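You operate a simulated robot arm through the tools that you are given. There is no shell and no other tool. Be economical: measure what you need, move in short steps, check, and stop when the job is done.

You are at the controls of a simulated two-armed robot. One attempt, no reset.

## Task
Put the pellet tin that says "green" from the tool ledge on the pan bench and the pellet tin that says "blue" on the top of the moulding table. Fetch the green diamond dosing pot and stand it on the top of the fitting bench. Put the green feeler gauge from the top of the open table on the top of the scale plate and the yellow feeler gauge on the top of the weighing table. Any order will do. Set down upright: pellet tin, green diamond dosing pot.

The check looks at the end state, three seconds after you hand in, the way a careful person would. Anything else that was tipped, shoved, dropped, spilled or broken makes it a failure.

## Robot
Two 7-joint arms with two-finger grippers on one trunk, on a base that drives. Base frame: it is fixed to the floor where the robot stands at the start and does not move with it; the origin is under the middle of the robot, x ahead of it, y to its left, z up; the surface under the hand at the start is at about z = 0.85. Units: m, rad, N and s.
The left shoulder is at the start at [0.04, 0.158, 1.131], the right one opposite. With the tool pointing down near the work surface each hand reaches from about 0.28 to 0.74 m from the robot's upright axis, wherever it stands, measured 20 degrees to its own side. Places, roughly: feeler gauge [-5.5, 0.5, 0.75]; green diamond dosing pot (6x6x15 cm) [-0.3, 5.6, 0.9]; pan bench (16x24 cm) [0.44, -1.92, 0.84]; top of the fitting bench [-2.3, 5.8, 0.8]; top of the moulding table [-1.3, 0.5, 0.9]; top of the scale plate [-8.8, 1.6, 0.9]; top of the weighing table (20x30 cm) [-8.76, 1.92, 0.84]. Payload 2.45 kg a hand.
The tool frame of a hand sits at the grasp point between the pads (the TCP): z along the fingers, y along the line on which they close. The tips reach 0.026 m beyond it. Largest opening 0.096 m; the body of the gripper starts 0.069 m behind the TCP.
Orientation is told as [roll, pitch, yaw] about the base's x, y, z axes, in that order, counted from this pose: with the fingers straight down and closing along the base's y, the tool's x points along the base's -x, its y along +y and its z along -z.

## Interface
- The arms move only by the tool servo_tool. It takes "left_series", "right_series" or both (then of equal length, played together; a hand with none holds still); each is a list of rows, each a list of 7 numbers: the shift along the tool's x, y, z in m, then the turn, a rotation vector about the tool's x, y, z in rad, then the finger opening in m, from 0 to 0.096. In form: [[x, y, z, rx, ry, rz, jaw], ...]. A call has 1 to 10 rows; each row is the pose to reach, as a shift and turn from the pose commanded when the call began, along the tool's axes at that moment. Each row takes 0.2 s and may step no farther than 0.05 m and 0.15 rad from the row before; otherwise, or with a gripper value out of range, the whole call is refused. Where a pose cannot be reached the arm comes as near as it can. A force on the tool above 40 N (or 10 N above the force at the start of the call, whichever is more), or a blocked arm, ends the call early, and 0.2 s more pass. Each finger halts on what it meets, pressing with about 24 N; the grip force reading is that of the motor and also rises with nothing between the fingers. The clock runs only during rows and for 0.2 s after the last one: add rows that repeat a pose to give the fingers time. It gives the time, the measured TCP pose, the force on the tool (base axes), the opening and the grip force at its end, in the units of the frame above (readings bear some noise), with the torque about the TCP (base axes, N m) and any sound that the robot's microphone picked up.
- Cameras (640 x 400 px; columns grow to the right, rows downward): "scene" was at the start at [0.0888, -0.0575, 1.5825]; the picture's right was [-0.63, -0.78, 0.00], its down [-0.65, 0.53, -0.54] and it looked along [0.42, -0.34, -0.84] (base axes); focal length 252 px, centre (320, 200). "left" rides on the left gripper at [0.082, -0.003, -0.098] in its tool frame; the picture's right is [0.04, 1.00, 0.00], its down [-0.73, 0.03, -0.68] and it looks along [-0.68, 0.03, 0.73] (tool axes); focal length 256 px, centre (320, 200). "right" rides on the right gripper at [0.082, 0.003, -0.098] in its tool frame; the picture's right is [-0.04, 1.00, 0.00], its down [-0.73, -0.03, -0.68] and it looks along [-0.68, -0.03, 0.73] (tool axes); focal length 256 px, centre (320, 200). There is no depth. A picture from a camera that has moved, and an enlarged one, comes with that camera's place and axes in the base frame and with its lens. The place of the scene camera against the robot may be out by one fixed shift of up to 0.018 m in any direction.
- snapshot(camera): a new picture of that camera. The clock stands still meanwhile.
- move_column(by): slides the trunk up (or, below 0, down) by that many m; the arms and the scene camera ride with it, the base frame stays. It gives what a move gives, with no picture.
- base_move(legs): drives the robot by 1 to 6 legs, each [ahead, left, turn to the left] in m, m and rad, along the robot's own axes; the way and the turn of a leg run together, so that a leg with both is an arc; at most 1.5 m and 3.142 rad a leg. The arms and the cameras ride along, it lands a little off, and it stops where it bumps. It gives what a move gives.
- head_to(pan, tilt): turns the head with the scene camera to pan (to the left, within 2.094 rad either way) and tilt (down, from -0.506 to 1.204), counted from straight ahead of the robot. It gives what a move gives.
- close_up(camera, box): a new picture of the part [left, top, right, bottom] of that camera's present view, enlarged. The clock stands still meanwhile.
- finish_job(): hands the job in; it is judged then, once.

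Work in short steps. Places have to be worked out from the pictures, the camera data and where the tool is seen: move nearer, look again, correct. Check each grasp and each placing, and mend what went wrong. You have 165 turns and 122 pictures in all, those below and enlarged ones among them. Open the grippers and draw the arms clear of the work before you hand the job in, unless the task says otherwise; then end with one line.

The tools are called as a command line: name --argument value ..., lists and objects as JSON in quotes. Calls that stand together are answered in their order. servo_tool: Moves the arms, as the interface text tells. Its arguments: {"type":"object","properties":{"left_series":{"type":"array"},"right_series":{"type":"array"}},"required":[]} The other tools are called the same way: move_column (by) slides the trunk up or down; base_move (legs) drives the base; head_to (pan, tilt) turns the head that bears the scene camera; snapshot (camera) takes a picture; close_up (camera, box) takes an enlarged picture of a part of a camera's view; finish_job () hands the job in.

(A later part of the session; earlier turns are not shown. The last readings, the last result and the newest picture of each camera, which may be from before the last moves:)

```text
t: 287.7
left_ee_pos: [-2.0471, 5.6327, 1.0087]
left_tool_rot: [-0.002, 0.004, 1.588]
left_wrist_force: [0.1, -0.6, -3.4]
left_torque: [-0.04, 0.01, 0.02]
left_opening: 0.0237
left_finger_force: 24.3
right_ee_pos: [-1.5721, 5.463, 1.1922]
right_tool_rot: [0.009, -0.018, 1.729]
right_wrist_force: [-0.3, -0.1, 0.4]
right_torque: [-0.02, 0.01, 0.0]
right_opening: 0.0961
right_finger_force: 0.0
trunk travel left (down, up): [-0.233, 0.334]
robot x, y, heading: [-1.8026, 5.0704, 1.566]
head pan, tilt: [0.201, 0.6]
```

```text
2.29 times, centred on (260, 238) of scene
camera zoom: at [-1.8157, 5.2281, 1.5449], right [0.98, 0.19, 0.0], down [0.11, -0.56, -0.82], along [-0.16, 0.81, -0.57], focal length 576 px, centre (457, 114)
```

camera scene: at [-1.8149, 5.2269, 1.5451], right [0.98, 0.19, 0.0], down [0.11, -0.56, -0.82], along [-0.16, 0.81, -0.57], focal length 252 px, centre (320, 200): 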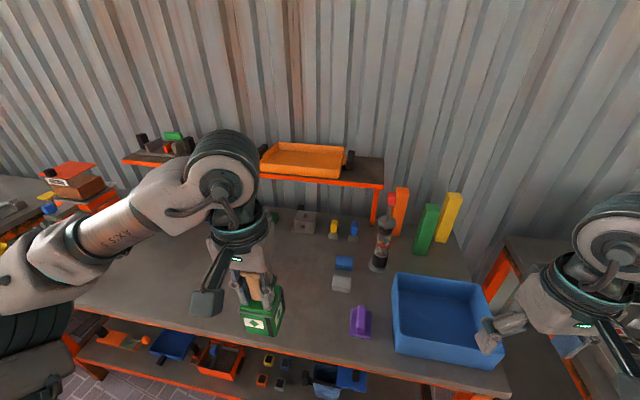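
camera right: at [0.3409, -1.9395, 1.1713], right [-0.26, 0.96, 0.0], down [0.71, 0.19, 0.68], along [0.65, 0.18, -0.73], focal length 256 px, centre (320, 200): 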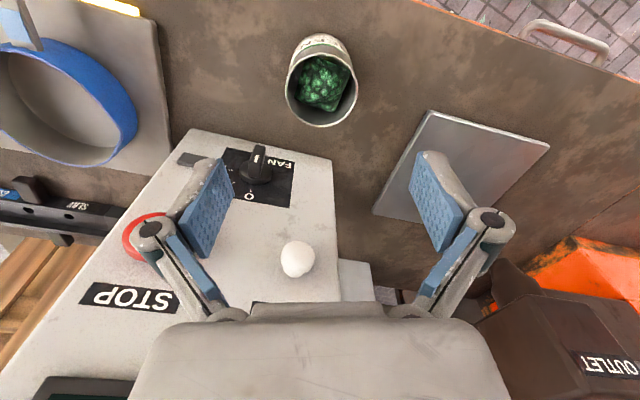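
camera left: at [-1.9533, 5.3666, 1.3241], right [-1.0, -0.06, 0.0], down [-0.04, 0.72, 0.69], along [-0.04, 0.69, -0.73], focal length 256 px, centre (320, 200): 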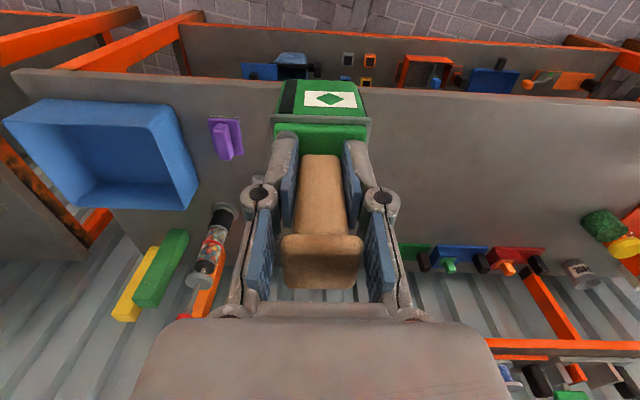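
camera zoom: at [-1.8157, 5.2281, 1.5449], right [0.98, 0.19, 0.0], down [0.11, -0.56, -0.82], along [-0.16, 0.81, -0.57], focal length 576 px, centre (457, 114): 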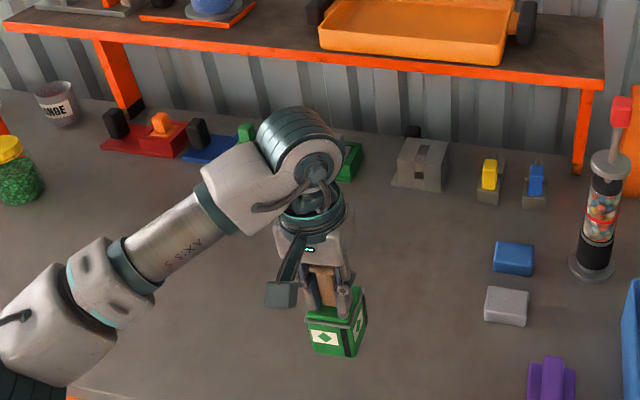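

Clear all around. Lower in small steps to contact.

servo_tool --left_series '[[0, 0, 0.01, 0, 0, 0, 0.01], [0, 0, 0.02, 0, 0, 0, 0.01], [0, 0, 0.03, 0, 0, 0, 0.01]]'

servo_tool --left_series '[[0, 0, 0.004, 0, 0, 0, 0.01], [0, 0, 0.008, 0, 0, 0, 0.01]]'

servo_tool --left_series '[[0, 0, 0.003, 0, 0, 0, 0.01], [0, 0, 0.006, 0, 0, 0, 0.01]]'

servo_tool --left_series '[[0, 0, 0.002, 0, 0, 0, 0.01], [0, 0, 0.003, 0, 0, 0, 0.01]]'

```text
t: 288.5
left_ee_pos: [-2.048, 5.6321, 0.9792]
left_tool_rot: [-0.002, 0.0, 1.586]
left_wrist_force: [0.4, -1.2, -4.1]
left_torque: [0.01, 0.03, -0.02]
left_opening: 0.0234
left_finger_force: 23.7
right_ee_pos: [-1.5722, 5.4631, 1.1939]
right_tool_rot: [0.009, -0.018, 1.73]
right_wrist_force: [0.2, 0.3, -0.8]
right_torque: [-0.01, -0.01, 0.02]
right_opening: 0.0961
right_finger_force: 0.2
trunk travel left (down, up): [-0.233, 0.334]
robot x, y, heading: [-1.7996, 5.0692, 1.568]
head pan, tilt: [0.201, 0.6]
```

```text
t: 289.1
left_ee_pos: [-2.0492, 5.6313, 0.9715]
left_tool_rot: [0.0, 0.0, 1.588]
left_wrist_force: [0.4, -0.3, -3.4]
left_torque: [-0.07, 0.03, -0.01]
left_opening: 0.0239
left_finger_force: 23.9
right_ee_pos: [-1.5726, 5.4623, 1.1936]
right_tool_rot: [0.007, -0.017, 1.729]
right_wrist_force: [0.4, -0.6, -0.2]
right_torque: [0.01, -0.01, -0.03]
right_opening: 0.0961
right_finger_force: 0.1
trunk travel left (down, up): [-0.233, 0.334]
robot x, y, heading: [-1.8009, 5.0689, 1.566]
head pan, tilt: [0.201, 0.6]
```

```text
t: 289.7
left_ee_pos: [-2.0485, 5.6316, 0.9662]
left_tool_rot: [-0.002, 0.002, 1.586]
left_wrist_force: [-0.7, -0.4, -3.8]
left_torque: [-0.03, 0.01, 0.02]
left_opening: 0.0236
left_finger_force: 24.3
right_ee_pos: [-1.5714, 5.4622, 1.1928]
right_tool_rot: [0.011, -0.018, 1.73]
right_wrist_force: [-0.1, -0.9, 0.3]
right_torque: [0.0, 0.01, -0.02]
right_opening: 0.0961
right_finger_force: 0.1
trunk travel left (down, up): [-0.233, 0.334]
robot x, y, heading: [-1.8012, 5.0708, 1.567]
head pan, tilt: [0.201, 0.6]
```

```text
t: 290.3
left_ee_pos: [-2.0499, 5.6316, 0.9624]
left_tool_rot: [-0.001, 0.003, 1.588]
left_wrist_force: [-0.9, 0.4, -3.5]
left_torque: [-0.01, 0.02, 0.0]
left_opening: 0.0236
left_finger_force: 23.5
right_ee_pos: [-1.5733, 5.463, 1.1931]
right_tool_rot: [0.008, -0.018, 1.728]
right_wrist_force: [0.5, 0.2, -0.2]
right_torque: [0.04, -0.03, 0.0]
right_opening: 0.0959
right_finger_force: 0.1
trunk travel left (down, up): [-0.233, 0.334]
robot x, y, heading: [-1.7999, 5.0715, 1.567]
head pan, tilt: [0.201, 0.6]
```

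servo_tool --left_series '[[0, 0, 0.003, 0, 0, 0, 0.01], [0, 0, 0.006, 0, 0, 0, 0.01]]'

servo_tool --left_series '[[0, 0, 0.003, 0, 0, 0, 0.01], [0, 0, 0.005, 0, 0, 0, 0.01]]'

close_up --camera "scene" --box '[200, 220, 340, 310]'

```text
t: 290.9
left_ee_pos: [-2.0498, 5.6329, 0.9565]
left_tool_rot: [-0.001, 0.0, 1.587]
left_wrist_force: [0.0, -0.2, -5.1]
left_torque: [-0.05, 0.02, -0.01]
left_opening: 0.0236
left_finger_force: 24.1
right_ee_pos: [-1.5725, 5.4621, 1.1929]
right_tool_rot: [0.008, -0.018, 1.731]
right_wrist_force: [-0.4, 1.0, 0.3]
right_torque: [0.0, 0.02, 0.01]
right_opening: 0.0962
right_finger_force: 0.1
trunk travel left (down, up): [-0.233, 0.334]
robot x, y, heading: [-1.803, 5.072, 1.561]
head pan, tilt: [0.201, 0.6]
```

```text
t: 291.5
left_ee_pos: [-2.0483, 5.6327, 0.9547]
left_tool_rot: [-0.002, -0.004, 1.588]
left_wrist_force: [0.7, -0.4, 5.7]
left_torque: [0.28, 0.23, 0.01]
left_opening: 0.024
left_finger_force: 24.0
right_ee_pos: [-1.5717, 5.4605, 1.1951]
right_tool_rot: [0.01, -0.019, 1.731]
right_wrist_force: [0.0, -0.4, -0.8]
right_torque: [-0.03, 0.0, 0.0]
right_opening: 0.0958
right_finger_force: 0.0
trunk travel left (down, up): [-0.233, 0.334]
robot x, y, heading: [-1.7998, 5.0714, 1.567]
head pan, tilt: [0.201, 0.6]
```

```text
4.44 times, centred on (270, 265) of scene
camera zoom: at [-1.8149, 5.2261, 1.5454], right [0.98, 0.19, 0.0], down [0.11, -0.56, -0.82], along [-0.16, 0.81, -0.57], focal length 1120 px, centre (542, -89)
```

zoom: 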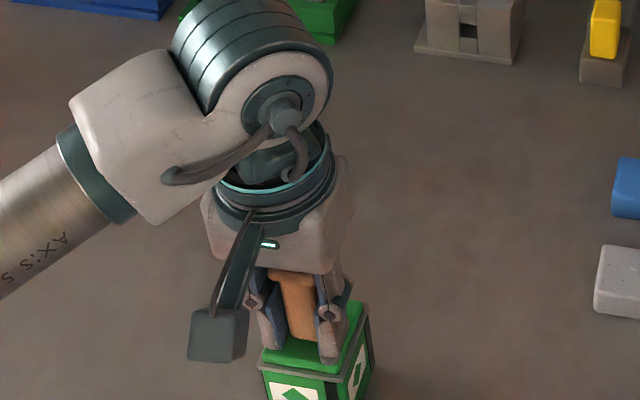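

Contact made. A touch more, then open and rise straight up.

servo_tool --left_series '[[0, 0, 0.002, 0, 0, 0, 0.01], [0, 0, 0.002, 0, 0, 0, 0.025], [0, 0, 0.0, 0, 0, 0, 0.045], [0, 0, 0.0, 0, 0, 0, 0.065], [0, 0, 0.0, 0, 0, 0, 0.07], [0, 0, -0.02, 0, 0, 0, 0.07], [0, 0, -0.06, 0, 0, 0, 0.07], [0, 0, -0.1, 0, 0, 0, 0.07], [0, 0, -0.14, 0, 0, 0, 0.07], [0, 0, -0.18, 0, 0, 0, 0.07]]'

snapshot --camera "left"

close_up --camera "scene" --box '[120, 150, 400, 325]'

```text
t: 293.7
left_ee_pos: [-2.0457, 5.6323, 1.1341]
left_tool_rot: [-0.002, 0.0, 1.585]
left_wrist_force: [0.8, -0.7, 0.4]
left_torque: [0.05, 0.01, -0.01]
left_opening: 0.0702
left_finger_force: 0.0
right_ee_pos: [-1.5717, 5.4622, 1.194]
right_tool_rot: [0.011, -0.018, 1.73]
right_wrist_force: [-0.5, -0.5, -1.6]
right_torque: [0.04, 0.04, -0.02]
right_opening: 0.0959
right_finger_force: 0.0
trunk travel left (down, up): [-0.233, 0.334]
robot x, y, heading: [-1.8016, 5.0712, 1.568]
head pan, tilt: [0.201, 0.6]
```

```text
46 pictures are left
camera left: at [-2.0409, 5.5498, 1.2313], right [-1.0, -0.06, 0.0], down [-0.04, 0.73, 0.68], along [-0.04, 0.68, -0.73], focal length 256 px, centre (320, 200)
```

left: 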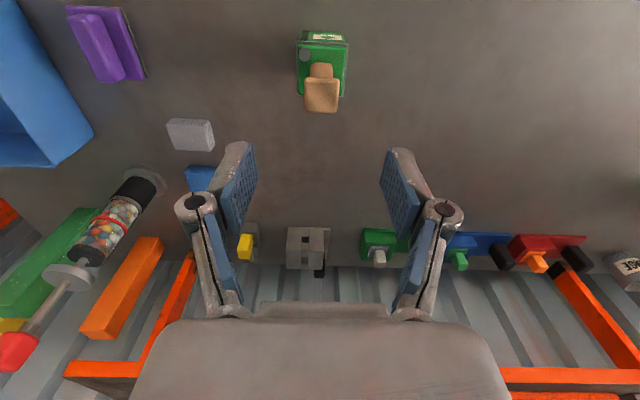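

```text
2.29 times, centred on (260, 238) of scene
camera zoom: at [-1.8137, 5.2258, 1.5453], right [0.98, 0.19, 0.0], down [0.11, -0.56, -0.82], along [-0.16, 0.81, -0.57], focal length 576 px, centre (457, 114)
```

zoom: 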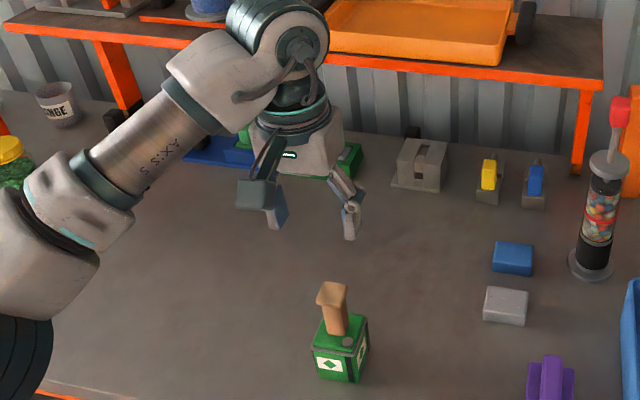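

Pot stands upright on the fitting bench. I withdraw the arm, back off, shift right, and turn left to face -x to look over the hall.

servo_tool --left_series '[[0.03, 0, -0.03, 0, 0, 0, 0.06], [0.06, 0, -0.05, 0, 0, 0, 0.05], [0.1, 0, -0.06, 0, 0, 0, 0.04], [0.14, 0, -0.06, 0, 0, 0, 0.04], [0.17, 0, -0.06, 0, 0, 0, 0.04]]'

base_move --legs '[[-0.45, 0, 0]]'

servo_tool --left_series '[[0, 0, 0, 0, 0, 0, 0.04], [0, 0, 0, 0, 0, 0, 0.04], [0, 0, 0, 0, 0, 0, 0.04], [0, 0, 0, 0, 0, 0, 0.04], [0, 0, 0, 0, 0, 0, 0.04], [0, 0, 0, 0, 0, 0, 0.04]]' --right_series '[[0, 0, 0, 0, 0, 0, 0.096], [0, 0, 0, 0, 0, 0, 0.096], [0, 0, 0, 0, 0, 0, 0.096], [0, 0, 0, 0, 0, 0, 0.096], [0, 0, 0, 0, 0, 0, 0.096], [0, 0, 0, 0, 0, 0, 0.096]]'

base_move --legs '[[0, -0.65, 0], [0, 0, 1.571]]'

servo_tool --left_series '[[0, 0, 0, 0, 0, 0, 0.04], [0, 0, 0, 0, 0, 0, 0.04], [0, 0, 0, 0, 0, 0, 0.04], [0, 0, 0, 0, 0, 0, 0.04], [0, 0, 0, 0, 0, 0, 0.04], [0, 0, 0, 0, 0, 0, 0.04], [0, 0, 0, 0, 0, 0, 0.04], [0, 0, 0, 0, 0, 0, 0.04], [0, 0, 0, 0, 0, 0, 0.04], [0, 0, 0, 0, 0, 0, 0.04]]' --right_series '[[0, 0, 0, 0, 0, 0, 0.096], [0, 0, 0, 0, 0, 0, 0.096], [0, 0, 0, 0, 0, 0, 0.096], [0, 0, 0, 0, 0, 0, 0.096], [0, 0, 0, 0, 0, 0, 0.096], [0, 0, 0, 0, 0, 0, 0.096], [0, 0, 0, 0, 0, 0, 0.096], [0, 0, 0, 0, 0, 0, 0.096], [0, 0, 0, 0, 0, 0, 0.096], [0, 0, 0, 0, 0, 0, 0.096]]'

head_to --pan 0.6 --tilt 0.35

snapshot --camera "scene"

```text
t: 294.9
left_ee_pos: [-2.0475, 5.4609, 1.1919]
left_tool_rot: [-0.002, 0.0, 1.586]
left_wrist_force: [-0.1, -0.9, 0.2]
left_torque: [0.01, -0.02, 0.02]
left_opening: 0.0398
left_finger_force: 0.0
right_ee_pos: [-1.5731, 5.462, 1.1942]
right_tool_rot: [0.009, -0.019, 1.731]
right_wrist_force: [0.1, -0.3, 0.5]
right_torque: [0.0, -0.01, -0.01]
right_opening: 0.096
right_finger_force: 0.1
trunk travel left (down, up): [-0.233, 0.334]
robot x, y, heading: [-1.7986, 5.0719, 1.567]
head pan, tilt: [0.201, 0.6]
```

```text
t: 297.6
left_ee_pos: [-2.051, 5.0134, 1.192]
left_tool_rot: [-0.002, 0.003, 1.587]
left_wrist_force: [-0.8, -0.1, -0.4]
left_torque: [0.01, -0.04, 0.01]
left_opening: 0.0399
left_finger_force: 0.2
right_ee_pos: [-1.5752, 5.0121, 1.1933]
right_tool_rot: [0.009, -0.019, 1.731]
right_wrist_force: [0.0, 0.2, -0.2]
right_torque: [0.02, -0.01, 0.01]
right_opening: 0.0958
right_finger_force: 0.0
trunk travel left (down, up): [-0.233, 0.334]
robot x, y, heading: [-1.8031, 4.6181, 1.571]
head pan, tilt: [0.201, 0.6]
```

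```text
t: 299.1
left_ee_pos: [-2.0495, 5.0082, 1.1949]
left_tool_rot: [0.002, -0.002, 1.587]
left_wrist_force: [-0.1, -0.3, -0.1]
left_torque: [-0.02, 0.01, -0.01]
left_opening: 0.04
left_finger_force: 0.0
right_ee_pos: [-1.5755, 5.0105, 1.1948]
right_tool_rot: [0.01, -0.02, 1.731]
right_wrist_force: [0.4, 0.1, -0.5]
right_torque: [-0.01, 0.01, -0.02]
right_opening: 0.096
right_finger_force: 0.0
trunk travel left (down, up): [-0.233, 0.334]
robot x, y, heading: [-1.802, 4.6176, 1.566]
head pan, tilt: [0.201, 0.6]
```

```text
t: 306.5
left_ee_pos: [-1.5341, 4.3612, 1.1948]
left_tool_rot: [-0.002, -0.001, -3.109]
left_wrist_force: [-0.5, -0.2, 0.1]
left_torque: [0.01, -0.03, -0.01]
left_opening: 0.0398
left_finger_force: 0.0
right_ee_pos: [-1.5422, 4.8369, 1.1949]
right_tool_rot: [0.009, -0.022, -2.965]
right_wrist_force: [0.6, -0.1, -0.1]
right_torque: [-0.02, 0.0, 0.01]
right_opening: 0.0959
right_finger_force: 0.1
trunk travel left (down, up): [-0.233, 0.334]
robot x, y, heading: [-1.1549, 4.6191, -3.13]
head pan, tilt: [0.201, 0.6]
```

```text
t: 308.7
left_ee_pos: [-1.5307, 4.363, 1.1944]
left_tool_rot: [0.001, -0.005, -3.108]
left_wrist_force: [-0.7, -0.4, 0.2]
left_torque: [-0.01, 0.0, -0.04]
left_opening: 0.0398
left_finger_force: 0.2
right_ee_pos: [-1.5379, 4.8379, 1.1958]
right_tool_rot: [0.011, -0.026, -2.964]
right_wrist_force: [0.0, -0.2, 0.4]
right_torque: [0.02, 0.0, -0.03]
right_opening: 0.096
right_finger_force: 0.0
trunk travel left (down, up): [-0.233, 0.334]
robot x, y, heading: [-1.1515, 4.6155, -3.13]
head pan, tilt: [0.201, 0.6]
```

```text
t: 309.6
left_ee_pos: [-1.5315, 4.3631, 1.1942]
left_tool_rot: [0.0, -0.005, -3.109]
left_wrist_force: [0.6, -0.7, -0.7]
left_torque: [0.0, 0.0, -0.03]
left_opening: 0.0399
left_finger_force: 0.1
right_ee_pos: [-1.5404, 4.8387, 1.1949]
right_tool_rot: [0.009, -0.026, -2.966]
right_wrist_force: [-0.2, -0.2, 0.1]
right_torque: [0.02, 0.01, -0.01]
right_opening: 0.0961
right_finger_force: 0.2
trunk travel left (down, up): [-0.233, 0.334]
robot x, y, heading: [-1.151, 4.6137, -3.133]
head pan, tilt: [0.6, 0.351]
```

```text
44 pictures are left
camera scene: at [-1.3035, 4.5533, 1.5679], right [-0.57, 0.82, 0.0], down [0.28, 0.2, -0.94], along [-0.77, -0.54, -0.35], focal length 252 px, centre (320, 200)
```

scene: 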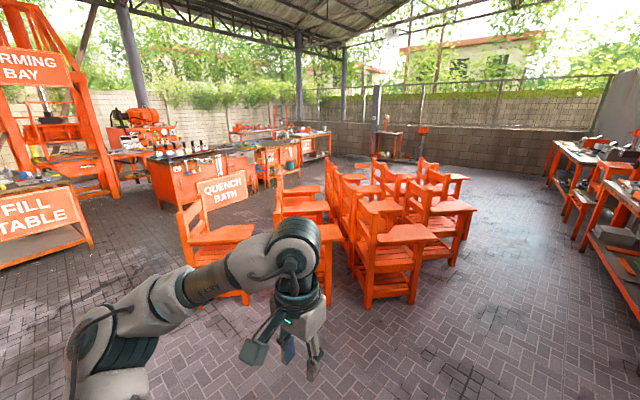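

Corridor between chairs (y>2.3) and the benches to the south lies around y≈1.6. I strafe there in two stages with holds.

base_move --legs '[[0, 1.5, 0]]'

servo_tool --left_series '[[0, 0, 0, 0, 0, 0, 0.04], [0, 0, 0, 0, 0, 0, 0.04], [0, 0, 0, 0, 0, 0, 0.04], [0, 0, 0, 0, 0, 0, 0.04], [0, 0, 0, 0, 0, 0, 0.04], [0, 0, 0, 0, 0, 0, 0.04], [0, 0, 0, 0, 0, 0, 0.04], [0, 0, 0, 0, 0, 0, 0.04]]' --right_series '[[0, 0, 0, 0, 0, 0, 0.096], [0, 0, 0, 0, 0, 0, 0.096], [0, 0, 0, 0, 0, 0, 0.096], [0, 0, 0, 0, 0, 0, 0.096], [0, 0, 0, 0, 0, 0, 0.096], [0, 0, 0, 0, 0, 0, 0.096], [0, 0, 0, 0, 0, 0, 0.096], [0, 0, 0, 0, 0, 0, 0.096]]'

base_move --legs '[[0, 1.45, 0]]'

servo_tool --left_series '[[0, 0, 0, 0, 0, 0, 0.04], [0, 0, 0, 0, 0, 0, 0.04], [0, 0, 0, 0, 0, 0, 0.04], [0, 0, 0, 0, 0, 0, 0.04], [0, 0, 0, 0, 0, 0, 0.04], [0, 0, 0, 0, 0, 0, 0.04], [0, 0, 0, 0, 0, 0, 0.04], [0, 0, 0, 0, 0, 0, 0.04]]' --right_series '[[0, 0, 0, 0, 0, 0, 0.096], [0, 0, 0, 0, 0, 0, 0.096], [0, 0, 0, 0, 0, 0, 0.096], [0, 0, 0, 0, 0, 0, 0.096], [0, 0, 0, 0, 0, 0, 0.096], [0, 0, 0, 0, 0, 0, 0.096], [0, 0, 0, 0, 0, 0, 0.096], [0, 0, 0, 0, 0, 0, 0.096]]'

head_to --pan 0.15 --tilt 0.35

snapshot --camera "scene"

```text
t: 317.0
left_ee_pos: [-1.4998, 2.8762, 1.1967]
left_tool_rot: [0.005, -0.005, -3.098]
left_wrist_force: [-0.7, -0.8, -0.3]
left_torque: [-0.01, 0.02, 0.01]
left_opening: 0.04
left_finger_force: 0.1
right_ee_pos: [-1.5135, 3.3515, 1.1958]
right_tool_rot: [0.013, -0.024, -2.952]
right_wrist_force: [-0.3, 0.0, 1.3]
right_torque: [-0.01, 0.0, -0.03]
right_opening: 0.0961
right_finger_force: 0.1
trunk travel left (down, up): [-0.233, 0.334]
robot x, y, heading: [-1.1192, 3.1285, -3.114]
head pan, tilt: [0.6, 0.351]
```

```text
t: 318.8
left_ee_pos: [-1.4962, 2.8698, 1.1963]
left_tool_rot: [0.0, -0.008, -3.097]
left_wrist_force: [-0.6, 0.3, 0.2]
left_torque: [-0.03, 0.01, -0.01]
left_opening: 0.0396
left_finger_force: 0.1
right_ee_pos: [-1.5104, 3.3474, 1.1963]
right_tool_rot: [0.01, -0.026, -2.955]
right_wrist_force: [0.0, 0.5, 0.5]
right_torque: [-0.02, 0.03, -0.03]
right_opening: 0.096
right_finger_force: 0.0
trunk travel left (down, up): [-0.233, 0.334]
robot x, y, heading: [-1.1237, 3.1271, -3.118]
head pan, tilt: [0.6, 0.351]
```

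```text
t: 326.0
left_ee_pos: [-1.4394, 1.4099, 1.1977]
left_tool_rot: [0.003, -0.008, -3.074]
left_wrist_force: [0.2, 0.8, -0.1]
left_torque: [0.01, 0.01, 0.02]
left_opening: 0.0401
left_finger_force: 0.1
right_ee_pos: [-1.4639, 1.8844, 1.1968]
right_tool_rot: [0.012, -0.027, -2.933]
right_wrist_force: [0.1, 0.6, 0.7]
right_torque: [-0.01, -0.01, -0.01]
right_opening: 0.0957
right_finger_force: 0.0
trunk travel left (down, up): [-0.233, 0.334]
robot x, y, heading: [-1.0706, 1.6749, -3.092]
head pan, tilt: [0.6, 0.351]
```

```text
t: 327.8
left_ee_pos: [-1.4364, 1.408, 1.1984]
left_tool_rot: [0.0, -0.011, -3.075]
left_wrist_force: [-0.7, -0.3, -0.1]
left_torque: [0.03, 0.0, -0.01]
left_opening: 0.04
left_finger_force: 0.0
right_ee_pos: [-1.4595, 1.8841, 1.1973]
right_tool_rot: [0.011, -0.031, -2.932]
right_wrist_force: [0.3, 0.1, -1.0]
right_torque: [0.01, -0.02, 0.0]
right_opening: 0.096
right_finger_force: 0.1
trunk travel left (down, up): [-0.233, 0.334]
robot x, y, heading: [-1.0689, 1.6738, -3.095]
head pan, tilt: [0.6, 0.351]
```

```text
t: 328.7
left_ee_pos: [-1.4363, 1.408, 1.1987]
left_tool_rot: [0.001, -0.01, -3.075]
left_wrist_force: [-0.1, 0.1, -0.7]
left_torque: [0.0, -0.02, -0.01]
left_opening: 0.0404
left_finger_force: 0.1
right_ee_pos: [-1.4599, 1.8822, 1.1982]
right_tool_rot: [0.009, -0.029, -2.932]
right_wrist_force: [0.3, -0.2, -0.4]
right_torque: [-0.01, 0.0, -0.01]
right_opening: 0.0962
right_finger_force: 0.1
trunk travel left (down, up): [-0.233, 0.334]
robot x, y, heading: [-1.071, 1.6756, -3.096]
head pan, tilt: [0.15, 0.351]
```

```text
43 pictures are left
camera scene: at [-1.2386, 1.6423, 1.568], right [-0.2, 0.98, 0.0], down [0.34, 0.07, -0.94], along [-0.92, -0.18, -0.35], focal length 252 px, centre (320, 200)
```

scene: 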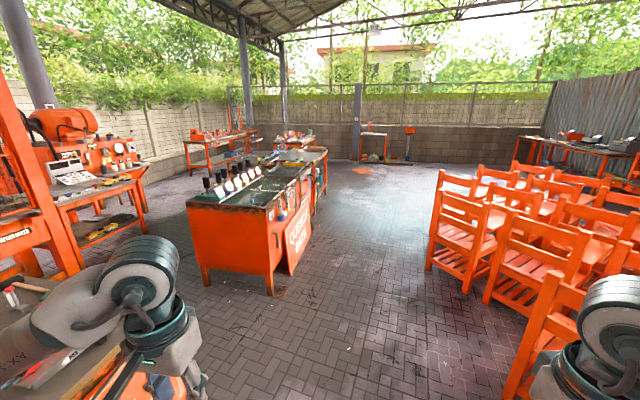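

Corridor y≈0.95…2.4 leads west past the quench bath to the small stand at the end. I straighten heading and drive west in stages with holds.

base_move --legs '[[0, 0, -0.046], [1.5, 0, 0]]'

servo_tool --left_series '[[0, 0, 0, 0, 0, 0, 0.04], [0, 0, 0, 0, 0, 0, 0.04], [0, 0, 0, 0, 0, 0, 0.04], [0, 0, 0, 0, 0, 0, 0.04], [0, 0, 0, 0, 0, 0, 0.04], [0, 0, 0, 0, 0, 0, 0.04], [0, 0, 0, 0, 0, 0, 0.04], [0, 0, 0, 0, 0, 0, 0.04]]' --right_series '[[0, 0, 0, 0, 0, 0, 0.096], [0, 0, 0, 0, 0, 0, 0.096], [0, 0, 0, 0, 0, 0, 0.096], [0, 0, 0, 0, 0, 0, 0.096], [0, 0, 0, 0, 0, 0, 0.096], [0, 0, 0, 0, 0, 0, 0.096], [0, 0, 0, 0, 0, 0, 0.096], [0, 0, 0, 0, 0, 0, 0.096]]'

base_move --legs '[[1.5, 0, 0]]'

servo_tool --left_series '[[0, 0, 0, 0, 0, 0, 0.04], [0, 0, 0, 0, 0, 0, 0.04], [0, 0, 0, 0, 0, 0, 0.04], [0, 0, 0, 0, 0, 0, 0.04], [0, 0, 0, 0, 0, 0, 0.04], [0, 0, 0, 0, 0, 0, 0.04], [0, 0, 0, 0, 0, 0, 0.04], [0, 0, 0, 0, 0, 0, 0.04]]' --right_series '[[0, 0, 0, 0, 0, 0, 0.096], [0, 0, 0, 0, 0, 0, 0.096], [0, 0, 0, 0, 0, 0, 0.096], [0, 0, 0, 0, 0, 0, 0.096], [0, 0, 0, 0, 0, 0, 0.096], [0, 0, 0, 0, 0, 0, 0.096], [0, 0, 0, 0, 0, 0, 0.096], [0, 0, 0, 0, 0, 0, 0.096]]'

head_to --pan 0.7 --tilt 0.5

snapshot --camera "scene"

```text
t: 336.5
left_ee_pos: [-2.9299, 1.4328, 1.1981]
left_tool_rot: [0.001, -0.011, -3.129]
left_wrist_force: [-0.1, 0.4, -0.5]
left_torque: [-0.01, -0.02, -0.02]
left_opening: 0.0398
left_finger_force: 0.1
right_ee_pos: [-2.927, 1.9077, 1.1977]
right_tool_rot: [0.011, -0.031, -2.985]
right_wrist_force: [0.0, -0.9, -0.4]
right_torque: [-0.02, 0.01, 0.0]
right_opening: 0.096
right_finger_force: 0.1
trunk travel left (down, up): [-0.233, 0.334]
robot x, y, heading: [-2.5503, 1.6783, 3.137]
head pan, tilt: [0.15, 0.351]
```

```text
t: 338.3
left_ee_pos: [-2.9267, 1.4321, 1.1995]
left_tool_rot: [0.0, -0.014, -3.129]
left_wrist_force: [-0.4, 0.0, -0.5]
left_torque: [-0.01, 0.0, -0.02]
left_opening: 0.0401
left_finger_force: 0.1
right_ee_pos: [-2.924, 1.9069, 1.1991]
right_tool_rot: [0.008, -0.033, -2.984]
right_wrist_force: [0.5, -0.2, 0.1]
right_torque: [0.04, 0.01, -0.04]
right_opening: 0.096
right_finger_force: 0.0
trunk travel left (down, up): [-0.233, 0.334]
robot x, y, heading: [-2.5485, 1.6796, 3.138]
head pan, tilt: [0.15, 0.351]
```

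```text
t: 345.6
left_ee_pos: [-4.4071, 1.419, 1.1992]
left_tool_rot: [-0.001, -0.014, -3.11]
left_wrist_force: [0.2, 0.3, 1.4]
left_torque: [0.0, 0.03, 0.0]
left_opening: 0.04
left_finger_force: 0.0
right_ee_pos: [-4.415, 1.8952, 1.1998]
right_tool_rot: [0.008, -0.032, -2.964]
right_wrist_force: [0.3, 0.2, 0.0]
right_torque: [0.0, 0.02, 0.02]
right_opening: 0.096
right_finger_force: 0.1
trunk travel left (down, up): [-0.233, 0.334]
robot x, y, heading: [-4.0363, 1.675, -3.126]
head pan, tilt: [0.15, 0.351]
```

```text
t: 347.4
left_ee_pos: [-4.4036, 1.4196, 1.2011]
left_tool_rot: [0.0, -0.016, -3.108]
left_wrist_force: [-0.2, 0.2, -0.2]
left_torque: [0.0, 0.02, 0.01]
left_opening: 0.04
left_finger_force: 0.0
right_ee_pos: [-4.412, 1.8949, 1.2012]
right_tool_rot: [0.009, -0.036, -2.963]
right_wrist_force: [-0.2, -0.2, -0.4]
right_torque: [0.02, -0.02, 0.01]
right_opening: 0.0961
right_finger_force: 0.1
trunk travel left (down, up): [-0.233, 0.334]
robot x, y, heading: [-4.0342, 1.6765, -3.122]
head pan, tilt: [0.15, 0.351]
```

```text
t: 348.4
left_ee_pos: [-4.4043, 1.419, 1.2001]
left_tool_rot: [-0.001, -0.017, -3.108]
left_wrist_force: [-0.8, 0.5, -0.6]
left_torque: [-0.01, -0.01, -0.02]
left_opening: 0.0399
left_finger_force: 0.1
right_ee_pos: [-4.412, 1.895, 1.201]
right_tool_rot: [0.009, -0.034, -2.964]
right_wrist_force: [-0.1, -0.6, -0.2]
right_torque: [-0.02, -0.01, -0.01]
right_opening: 0.096
right_finger_force: 0.2
trunk travel left (down, up): [-0.233, 0.334]
robot x, y, heading: [-4.0296, 1.6723, -3.125]
head pan, tilt: [0.7, 0.499]
```

```text
42 pictures are left
camera scene: at [-4.1814, 1.6029, 1.5544], right [-0.65, 0.76, 0.0], down [0.37, 0.31, -0.88], along [-0.66, -0.57, -0.48], focal length 252 px, centre (320, 200)
```

scene: 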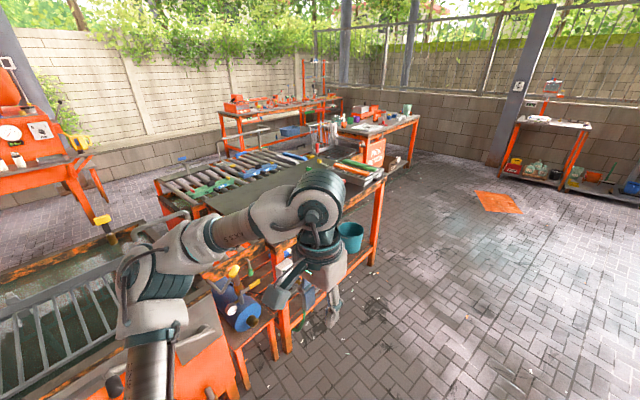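

The open table is next; zoom on it to find the feeler gauges.

close_up --camera "scene" --box '[150, 90, 430, 265]'

close_up --camera "scene" --box '[480, 60, 640, 220]'

```text
2.29 times, centred on (290, 178) of scene
camera zoom: at [-4.1814, 1.6029, 1.5544], right [-0.65, 0.76, 0.0], down [0.37, 0.31, -0.88], along [-0.66, -0.57, -0.48], focal length 576 px, centre (389, 251)
```

zoom: 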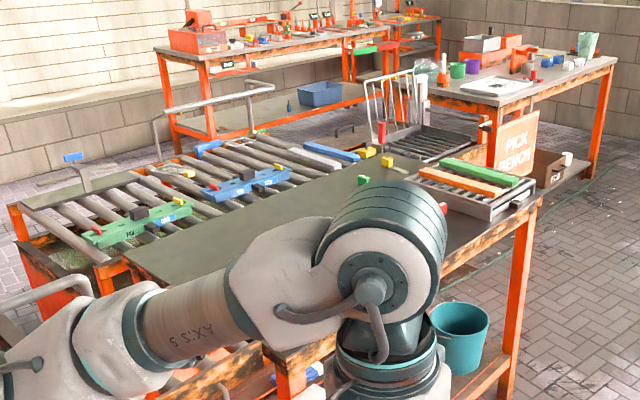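

```text
2.50 times, centred on (560, 140) of scene
camera zoom: at [-4.1814, 1.6029, 1.5544], right [-0.65, 0.76, 0.0], down [0.37, 0.31, -0.88], along [-0.66, -0.57, -0.48], focal length 630 px, centre (-280, 350)
```

zoom: 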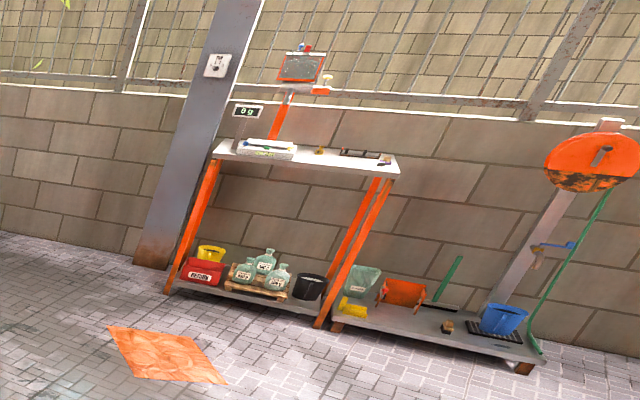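

Gauges are small things near the tray end of the open table. I drive on west 1.3 m and turn left to face the table.

base_move --legs '[[1.35, 0, -0.01], [0, 0, 1.571]]'

servo_tool --left_series '[[0, 0, 0, 0, 0, 0, 0.04], [0, 0, 0, 0, 0, 0, 0.04], [0, 0, 0, 0, 0, 0, 0.04], [0, 0, 0, 0, 0, 0, 0.04], [0, 0, 0, 0, 0, 0, 0.04], [0, 0, 0, 0, 0, 0, 0.04], [0, 0, 0, 0, 0, 0, 0.04], [0, 0, 0, 0, 0, 0, 0.04]]' --right_series '[[0, 0, 0, 0, 0, 0, 0.096], [0, 0, 0, 0, 0, 0, 0.096], [0, 0, 0, 0, 0, 0, 0.096], [0, 0, 0, 0, 0, 0, 0.096], [0, 0, 0, 0, 0, 0, 0.096], [0, 0, 0, 0, 0, 0, 0.096], [0, 0, 0, 0, 0, 0, 0.096], [0, 0, 0, 0, 0, 0, 0.096]]'

head_to --pan 0.0 --tilt 0.7

snapshot --camera "scene"

```text
t: 359.1
left_ee_pos: [-5.1734, 1.2901, 1.2018]
left_tool_rot: [-0.001, -0.016, -1.562]
left_wrist_force: [-0.3, 0.9, -0.7]
left_torque: [0.0, 0.01, 0.01]
left_opening: 0.04
left_finger_force: 0.1
right_ee_pos: [-5.6487, 1.2914, 1.2009]
right_tool_rot: [0.008, -0.035, -1.418]
right_wrist_force: [0.4, 0.4, 0.3]
right_torque: [-0.01, -0.03, 0.03]
right_opening: 0.0959
right_finger_force: 0.1
trunk travel left (down, up): [-0.233, 0.334]
robot x, y, heading: [-5.4216, 1.6652, -1.583]
head pan, tilt: [0.7, 0.499]
```

```text
t: 360.9
left_ee_pos: [-5.1728, 1.2929, 1.2021]
left_tool_rot: [-0.001, -0.017, -1.561]
left_wrist_force: [-0.2, 0.0, -0.4]
left_torque: [-0.03, 0.0, -0.01]
left_opening: 0.0403
left_finger_force: 0.1
right_ee_pos: [-5.6479, 1.2958, 1.2018]
right_tool_rot: [0.01, -0.038, -1.416]
right_wrist_force: [-0.1, 0.6, 0.3]
right_torque: [0.03, -0.02, 0.0]
right_opening: 0.0958
right_finger_force: 0.0
trunk travel left (down, up): [-0.233, 0.334]
robot x, y, heading: [-5.4157, 1.662, -1.583]
head pan, tilt: [0.7, 0.499]
```

```text
t: 362.0
left_ee_pos: [-5.1725, 1.2931, 1.2022]
left_tool_rot: [0.0, -0.02, -1.562]
left_wrist_force: [0.1, 0.1, -0.3]
left_torque: [0.03, 0.01, -0.01]
left_opening: 0.0401
left_finger_force: 0.1
right_ee_pos: [-5.6487, 1.2947, 1.2022]
right_tool_rot: [0.008, -0.038, -1.416]
right_wrist_force: [0.9, -0.3, -0.1]
right_torque: [0.0, 0.01, -0.02]
right_opening: 0.0961
right_finger_force: 0.0
trunk travel left (down, up): [-0.233, 0.334]
robot x, y, heading: [-5.4184, 1.6638, -1.584]
head pan, tilt: [0.0, 0.7]
```

```text
39 pictures are left
camera scene: at [-5.4183, 1.492, 1.5366], right [-1.0, 0.01, 0.0], down [0.01, 0.65, -0.76], along [-0.01, -0.76, -0.65], focal length 252 px, centre (320, 200)
```

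scene: 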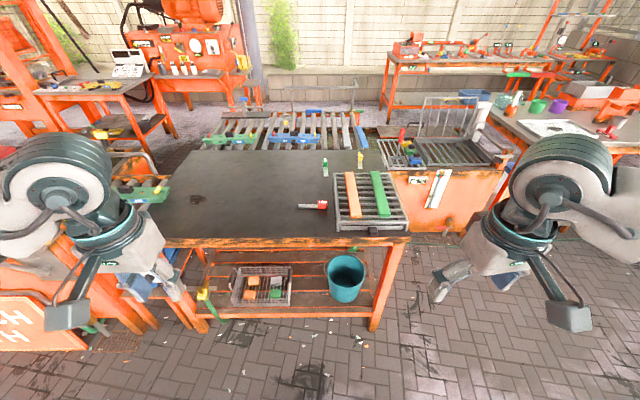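

close_up --camera "scene" --box '[180, 120, 420, 270]'

```text
2.67 times, centred on (300, 195) of scene
camera zoom: at [-5.4183, 1.492, 1.5366], right [-1.0, 0.01, 0.0], down [0.01, 0.65, -0.76], along [-0.01, -0.76, -0.65], focal length 672 px, centre (373, 213)
```

zoom: 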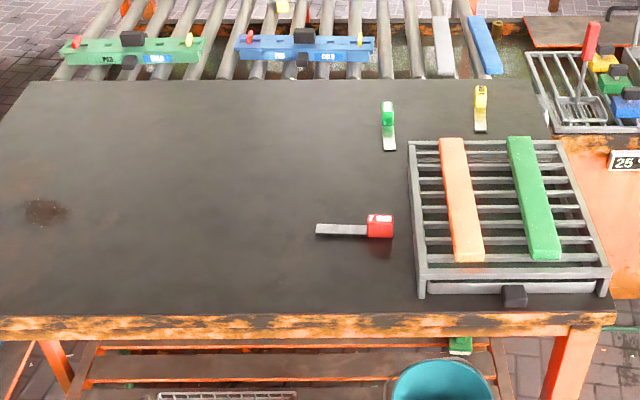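

Green gauge ≈[-5.46, 0.27], yellow ≈[-5.67, 0.24] at the far side of the table. I shift right 0.14 and drive closer, then look with the hand cameras.

base_move --legs '[[0.42, -0.14, 0.013]]'

servo_tool --left_series '[[0, 0, 0, 0, 0, 0, 0.06], [0, 0, 0, 0, 0, 0, 0.06], [0, 0, 0, 0, 0, 0, 0.06], [0, 0, 0, 0, 0, 0, 0.06], [0, 0, 0, 0, 0, 0, 0.06], [0, 0, 0, 0, 0, 0, 0.06], [0, 0, 0, 0, 0, 0, 0.06], [0, 0, 0, 0, 0, 0, 0.06], [0, 0, 0, 0, 0, 0, 0.06], [0, 0, 0, 0, 0, 0, 0.06]]' --right_series '[[0, 0, 0, 0, 0, 0, 0.06], [0, 0, 0, 0, 0, 0, 0.06], [0, 0, 0, 0, 0, 0, 0.06], [0, 0, 0, 0, 0, 0, 0.06], [0, 0, 0, 0, 0, 0, 0.06], [0, 0, 0, 0, 0, 0, 0.06], [0, 0, 0, 0, 0, 0, 0.06], [0, 0, 0, 0, 0, 0, 0.06], [0, 0, 0, 0, 0, 0, 0.06], [0, 0, 0, 0, 0, 0, 0.06]]'

snapshot --camera "scene"

snapshot --camera "right"

```text
t: 364.6
left_ee_pos: [-5.307, 0.8783, 1.2021]
left_tool_rot: [0.002, -0.018, -1.545]
left_wrist_force: [0.5, 0.2, 0.2]
left_torque: [-0.01, 0.0, 0.0]
left_opening: 0.04
left_finger_force: 0.1
right_ee_pos: [-5.78, 0.8713, 1.2028]
right_tool_rot: [0.009, -0.037, -1.4]
right_wrist_force: [-0.2, -0.7, -0.3]
right_torque: [0.02, -0.01, 0.01]
right_opening: 0.0956
right_finger_force: 0.1
trunk travel left (down, up): [-0.233, 0.334]
robot x, y, heading: [-5.556, 1.2445, -1.561]
head pan, tilt: [0.0, 0.7]
```

```text
t: 366.8
left_ee_pos: [-5.3055, 0.8793, 1.2027]
left_tool_rot: [0.002, -0.022, -1.544]
left_wrist_force: [0.4, 0.2, -0.5]
left_torque: [-0.05, -0.02, 0.0]
left_opening: 0.06
left_finger_force: 0.0
right_ee_pos: [-5.7813, 0.8737, 1.2035]
right_tool_rot: [0.009, -0.039, -1.399]
right_wrist_force: [0.3, -0.8, -0.1]
right_torque: [-0.02, -0.02, 0.02]
right_opening: 0.0599
right_finger_force: 0.1
trunk travel left (down, up): [-0.233, 0.334]
robot x, y, heading: [-5.5551, 1.2444, -1.566]
head pan, tilt: [0.0, 0.7]
```

```text
37 pictures are left
camera scene: at [-5.5546, 1.0724, 1.5366], right [-1.0, -0.01, 0.0], down [0.0, 0.65, -0.76], along [0.01, -0.76, -0.65], focal length 252 px, centre (320, 200)
```

scene: 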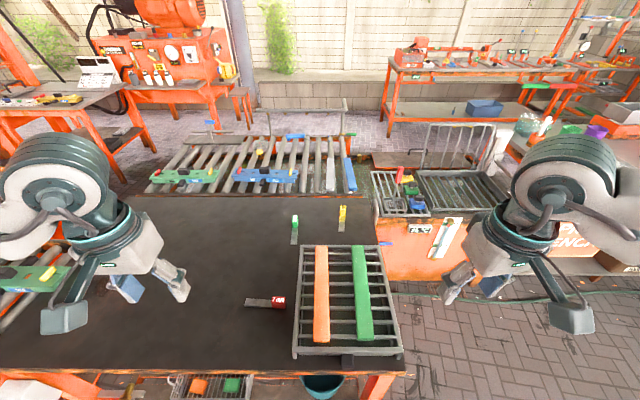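

```text
36 pictures are left
camera right: at [-5.7937, 0.9583, 1.2988], right [0.99, 0.13, 0.01], down [0.09, -0.7, 0.71], along [0.1, -0.7, -0.71], focal length 256 px, centre (320, 200)
```

right: 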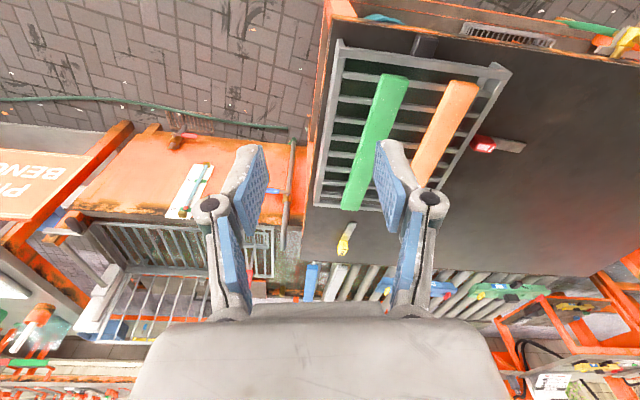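

Triangulated: green ≈[-5.45, 0.34, 0.82], yellow ≈[-5.63, 0.34, 0.83]; table edge y≈0.86. That is too deep to reach frontally, so I turn 45° left to bring the right shoulder nearer, and edge closer.

base_move --legs '[[0, 0, 0.785]]'

servo_tool --left_series '[[0, 0, 0, 0, 0, 0, 0.06], [0, 0, 0, 0, 0, 0, 0.06], [0, 0, 0, 0, 0, 0, 0.06], [0, 0, 0, 0, 0, 0, 0.06], [0, 0, 0, 0, 0, 0, 0.06], [0, 0, 0, 0, 0, 0, 0.06]]' --right_series '[[0, 0, 0, 0, 0, 0, 0.06], [0, 0, 0, 0, 0, 0, 0.06], [0, 0, 0, 0, 0, 0, 0.06], [0, 0, 0, 0, 0, 0, 0.06], [0, 0, 0, 0, 0, 0, 0.06], [0, 0, 0, 0, 0, 0, 0.06]]'

base_move --legs '[[0.05, -0.05, 0]]'

servo_tool --left_series '[[0, 0, 0, 0, 0, 0, 0.06], [0, 0, 0, 0, 0, 0, 0.06], [0, 0, 0, 0, 0, 0, 0.06], [0, 0, 0, 0, 0, 0, 0.06], [0, 0, 0, 0, 0, 0, 0.06], [0, 0, 0, 0, 0, 0, 0.06], [0, 0, 0, 0, 0, 0, 0.06], [0, 0, 0, 0, 0, 0, 0.06], [0, 0, 0, 0, 0, 0, 0.06], [0, 0, 0, 0, 0, 0, 0.06]]' --right_series '[[0, 0, 0, 0, 0, 0, 0.06], [0, 0, 0, 0, 0, 0, 0.06], [0, 0, 0, 0, 0, 0, 0.06], [0, 0, 0, 0, 0, 0, 0.06], [0, 0, 0, 0, 0, 0, 0.06], [0, 0, 0, 0, 0, 0, 0.06], [0, 0, 0, 0, 0, 0, 0.06], [0, 0, 0, 0, 0, 0, 0.06], [0, 0, 0, 0, 0, 0, 0.06], [0, 0, 0, 0, 0, 0, 0.06]]'

```text
t: 369.3
left_ee_pos: [-5.1222, 1.1616, 1.2034]
left_tool_rot: [0.002, -0.02, -0.764]
left_wrist_force: [-0.1, 0.0, 0.1]
left_torque: [0.03, -0.01, 0.01]
left_opening: 0.0597
left_finger_force: 0.0
right_ee_pos: [-5.4572, 0.8234, 1.2025]
right_tool_rot: [0.011, -0.038, -0.619]
right_wrist_force: [-0.6, 1.4, -0.3]
right_torque: [-0.01, 0.02, -0.01]
right_opening: 0.0599
right_finger_force: 0.0
trunk travel left (down, up): [-0.233, 0.334]
robot x, y, heading: [-5.5623, 1.2479, -0.783]
head pan, tilt: [0.0, 0.7]
```

```text
t: 370.7
left_ee_pos: [-5.1241, 1.1635, 1.203]
left_tool_rot: [0.001, -0.023, -0.765]
left_wrist_force: [0.1, 0.2, -1.1]
left_torque: [-0.01, 0.04, -0.06]
left_opening: 0.06
left_finger_force: 0.0
right_ee_pos: [-5.4579, 0.8254, 1.2045]
right_tool_rot: [0.009, -0.043, -0.619]
right_wrist_force: [0.0, 0.1, -0.1]
right_torque: [0.0, -0.05, 0.01]
right_opening: 0.0601
right_finger_force: 0.1
trunk travel left (down, up): [-0.233, 0.334]
robot x, y, heading: [-5.5603, 1.2451, -0.783]
head pan, tilt: [0.0, 0.7]
```

```text
t: 371.9
left_ee_pos: [-5.146, 1.0948, 1.2072]
left_tool_rot: [0.022, -0.022, -0.765]
left_wrist_force: [-0.2, 0.3, -0.4]
left_torque: [0.0, 0.02, -0.01]
left_opening: 0.06
left_finger_force: 0.2
right_ee_pos: [-5.4763, 0.7555, 1.198]
right_tool_rot: [0.031, -0.043, -0.622]
right_wrist_force: [0.3, 0.4, -0.7]
right_torque: [-0.02, 0.01, -0.03]
right_opening: 0.0604
right_finger_force: 0.1
trunk travel left (down, up): [-0.233, 0.334]
robot x, y, heading: [-5.5627, 1.1876, -0.781]
head pan, tilt: [0.0, 0.7]
stopped in leg 1: the robot was blocked; the commanded pose is now the measured one
```

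```text
t: 374.1
left_ee_pos: [-5.1436, 1.1009, 1.2091]
left_tool_rot: [0.017, -0.027, -0.762]
left_wrist_force: [-0.1, -0.2, 0.8]
left_torque: [0.01, 0.0, 0.01]
left_opening: 0.0599
left_finger_force: 0.1
right_ee_pos: [-5.4756, 0.7589, 1.2015]
right_tool_rot: [0.027, -0.045, -0.62]
right_wrist_force: [0.1, 0.1, -0.1]
right_torque: [-0.01, -0.02, 0.01]
right_opening: 0.0601
right_finger_force: 0.0
trunk travel left (down, up): [-0.233, 0.334]
robot x, y, heading: [-5.5593, 1.1872, -0.776]
head pan, tilt: [0.0, 0.7]
```

It touched something at y≈1.188. I back off about 1.5 cm and settle.

base_move --legs '[[-0.012, 0.012, 0]]'

servo_tool --left_series '[[0, 0, 0, 0, 0, 0, 0.06], [0, 0, 0, 0, 0, 0, 0.06], [0, 0, 0, 0, 0, 0, 0.06], [0, 0, 0, 0, 0, 0, 0.06], [0, 0, 0, 0, 0, 0, 0.06], [0, 0, 0, 0, 0, 0, 0.06], [0, 0, 0, 0, 0, 0, 0.06], [0, 0, 0, 0, 0, 0, 0.06], [0, 0, 0, 0, 0, 0, 0.06], [0, 0, 0, 0, 0, 0, 0.06]]' --right_series '[[0, 0, 0, 0, 0, 0, 0.06], [0, 0, 0, 0, 0, 0, 0.06], [0, 0, 0, 0, 0, 0, 0.06], [0, 0, 0, 0, 0, 0, 0.06], [0, 0, 0, 0, 0, 0, 0.06], [0, 0, 0, 0, 0, 0, 0.06], [0, 0, 0, 0, 0, 0, 0.06], [0, 0, 0, 0, 0, 0, 0.06], [0, 0, 0, 0, 0, 0, 0.06], [0, 0, 0, 0, 0, 0, 0.06]]'

head_to --pan -0.75 --tilt 0.85

snapshot --camera "scene"

```text
t: 374.8
left_ee_pos: [-5.1404, 1.1179, 1.2068]
left_tool_rot: [0.016, -0.024, -0.762]
left_wrist_force: [0.4, 0.5, 0.2]
left_torque: [0.03, 0.01, -0.02]
left_opening: 0.06
left_finger_force: 0.1
right_ee_pos: [-5.4717, 0.7776, 1.1999]
right_tool_rot: [0.023, -0.041, -0.62]
right_wrist_force: [0.1, 0.6, 0.1]
right_torque: [-0.02, -0.02, 0.01]
right_opening: 0.0602
right_finger_force: 0.1
trunk travel left (down, up): [-0.233, 0.334]
robot x, y, heading: [-5.5618, 1.2037, -0.781]
head pan, tilt: [0.0, 0.7]
```

```text
t: 377.0
left_ee_pos: [-5.1521, 1.1137, 1.2112]
left_tool_rot: [0.024, -0.027, -0.763]
left_wrist_force: [0.6, 0.1, 0.1]
left_torque: [0.02, 0.0, 0.01]
left_opening: 0.0598
left_finger_force: 0.1
right_ee_pos: [-5.4833, 0.7735, 1.201]
right_tool_rot: [0.032, -0.048, -0.62]
right_wrist_force: [0.5, -0.8, -0.6]
right_torque: [-0.03, -0.03, 0.0]
right_opening: 0.0599
right_finger_force: 0.0
trunk travel left (down, up): [-0.233, 0.334]
robot x, y, heading: [-5.5588, 1.2052, -0.783]
head pan, tilt: [0.0, 0.7]
```

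```text
t: 378.1
left_ee_pos: [-5.1482, 1.1174, 1.2109]
left_tool_rot: [0.022, -0.029, -0.762]
left_wrist_force: [0.4, 0.2, 0.3]
left_torque: [-0.04, 0.01, -0.02]
left_opening: 0.0599
left_finger_force: 0.1
right_ee_pos: [-5.4797, 0.7753, 1.2013]
right_tool_rot: [0.03, -0.046, -0.619]
right_wrist_force: [-0.9, 0.1, 0.0]
right_torque: [0.0, 0.02, 0.01]
right_opening: 0.0603
right_finger_force: 0.0
trunk travel left (down, up): [-0.233, 0.334]
robot x, y, heading: [-5.5596, 1.2021, -0.782]
head pan, tilt: [-0.75, 0.85]
```

```text
35 pictures are left
camera scene: at [-5.5008, 1.0641, 1.5245], right [-1.0, -0.04, 0.0], down [-0.03, 0.75, -0.66], along [0.03, -0.66, -0.75], focal length 252 px, centre (320, 200)
```

scene: 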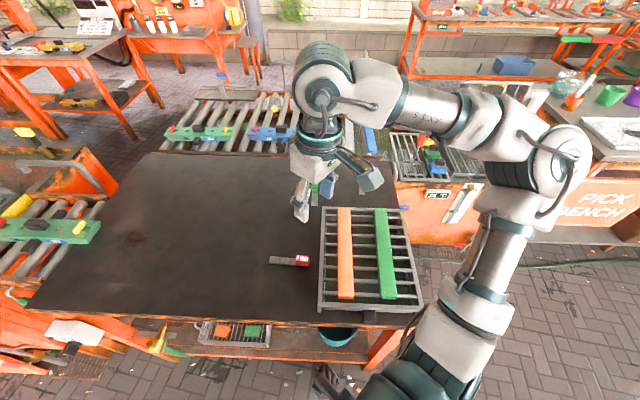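

All still in place. I bring the right hand above the yellow gauge, turning it so the fingers close along x.

servo_tool --right_series '[[-0.006, -0.034, 0.0, 0, 0, 0.1, 0.06], [-0.012, -0.068, 0.01, 0, 0, 0.2, 0.06], [-0.018, -0.102, 0.03, 0, 0, 0.3, 0.06], [-0.024, -0.136, 0.05, 0, 0, 0.4, 0.06], [-0.03, -0.17, 0.07, 0, 0, 0.5, 0.06], [-0.036, -0.204, 0.09, 0, 0, 0.6, 0.06], [-0.042, -0.238, 0.11, 0, 0, 0.7, 0.06], [-0.048, -0.272, 0.13, 0, 0, 0.8, 0.06], [-0.054, -0.308, 0.15, 0, 0, 0.9, 0.06], [-0.059, -0.344, 0.17, 0, 0, 0.95, 0.06]]'

snapshot --camera "right"

```text
t: 380.3
left_ee_pos: [-5.1498, 1.1143, 1.2113]
left_tool_rot: [0.025, -0.026, -0.762]
left_wrist_force: [1.1, -0.4, 1.0]
left_torque: [0.0, 0.0, -0.03]
left_opening: 0.06
left_finger_force: 0.0
right_ee_pos: [-5.6241, 0.4571, 1.0222]
right_tool_rot: [0.055, -0.003, -1.569]
right_wrist_force: [0.0, 0.0, -1.1]
right_torque: [-0.01, -0.02, -0.01]
right_opening: 0.0601
right_finger_force: 0.0
trunk travel left (down, up): [-0.233, 0.334]
robot x, y, heading: [-5.5607, 1.204, -0.775]
head pan, tilt: [-0.75, 0.85]
```

```text
34 pictures are left
camera right: at [-5.6258, 0.5402, 1.1205], right [1.0, -0.04, 0.06], down [-0.07, -0.73, 0.68], along [0.02, -0.68, -0.73], focal length 256 px, centre (320, 200)
```

right: 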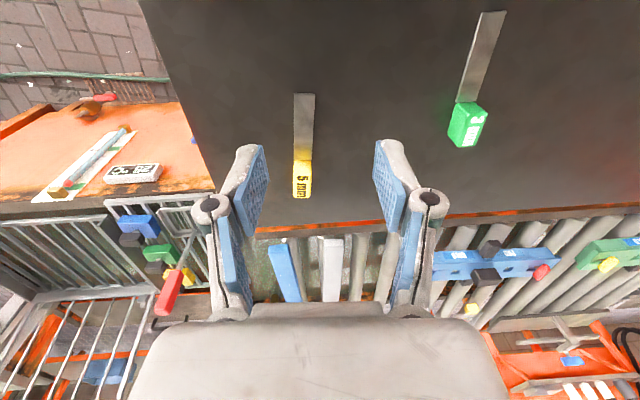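

Clear view: yellow handle ≈[-5.642, 0.31], green handle ≈[-5.42, 0.376]. I move toward yellow with a forward tilt of 0.45 rad, stopping 7 cm above.

servo_tool --right_series '[[-0.02, -0.003, 0.01, 0.02, -0.1, 0, 0.06], [-0.04, -0.006, 0.03, 0.04, -0.2, 0, 0.06], [-0.065, -0.01, 0.05, 0.055, -0.3, 0, 0.06], [-0.09, -0.013, 0.08, 0.055, -0.4, 0, 0.06], [-0.115, -0.016, 0.1, 0.055, -0.45, 0, 0.06], [-0.127, -0.017, 0.12, 0.055, -0.45, 0, 0.06], [-0.127, -0.017, 0.12, 0.055, -0.45, 0, 0.06]]'

snapshot --camera "right"

```text
t: 381.9
left_ee_pos: [-5.1508, 1.1167, 1.2113]
left_tool_rot: [0.024, -0.028, -0.763]
left_wrist_force: [-0.3, 0.0, 0.0]
left_torque: [-0.01, -0.02, 0.02]
left_opening: 0.0602
left_finger_force: 0.0
right_ee_pos: [-5.6326, 0.3334, 0.9037]
right_tool_rot: [0.003, -0.454, -1.583]
right_wrist_force: [0.6, 0.4, 0.1]
right_torque: [0.02, 0.02, 0.01]
right_opening: 0.0602
right_finger_force: 0.0
trunk travel left (down, up): [-0.233, 0.334]
robot x, y, heading: [-5.5597, 1.2052, -0.779]
head pan, tilt: [-0.75, 0.85]
```

```text
33 pictures are left
camera right: at [-5.6287, 0.4492, 0.957], right [1.0, -0.05, 0.02], down [-0.04, -0.36, 0.93], along [-0.04, -0.93, -0.36], focal length 256 px, centre (320, 200)
```

right: 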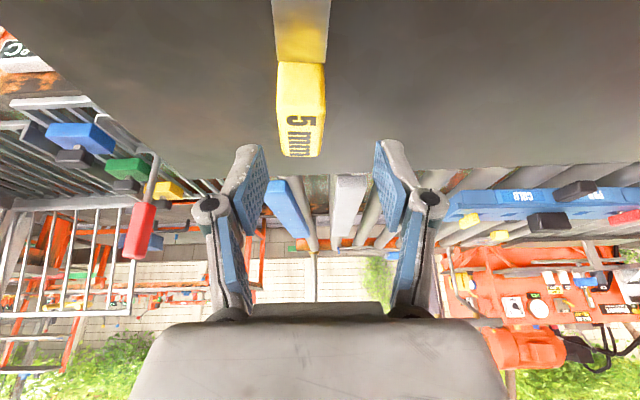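

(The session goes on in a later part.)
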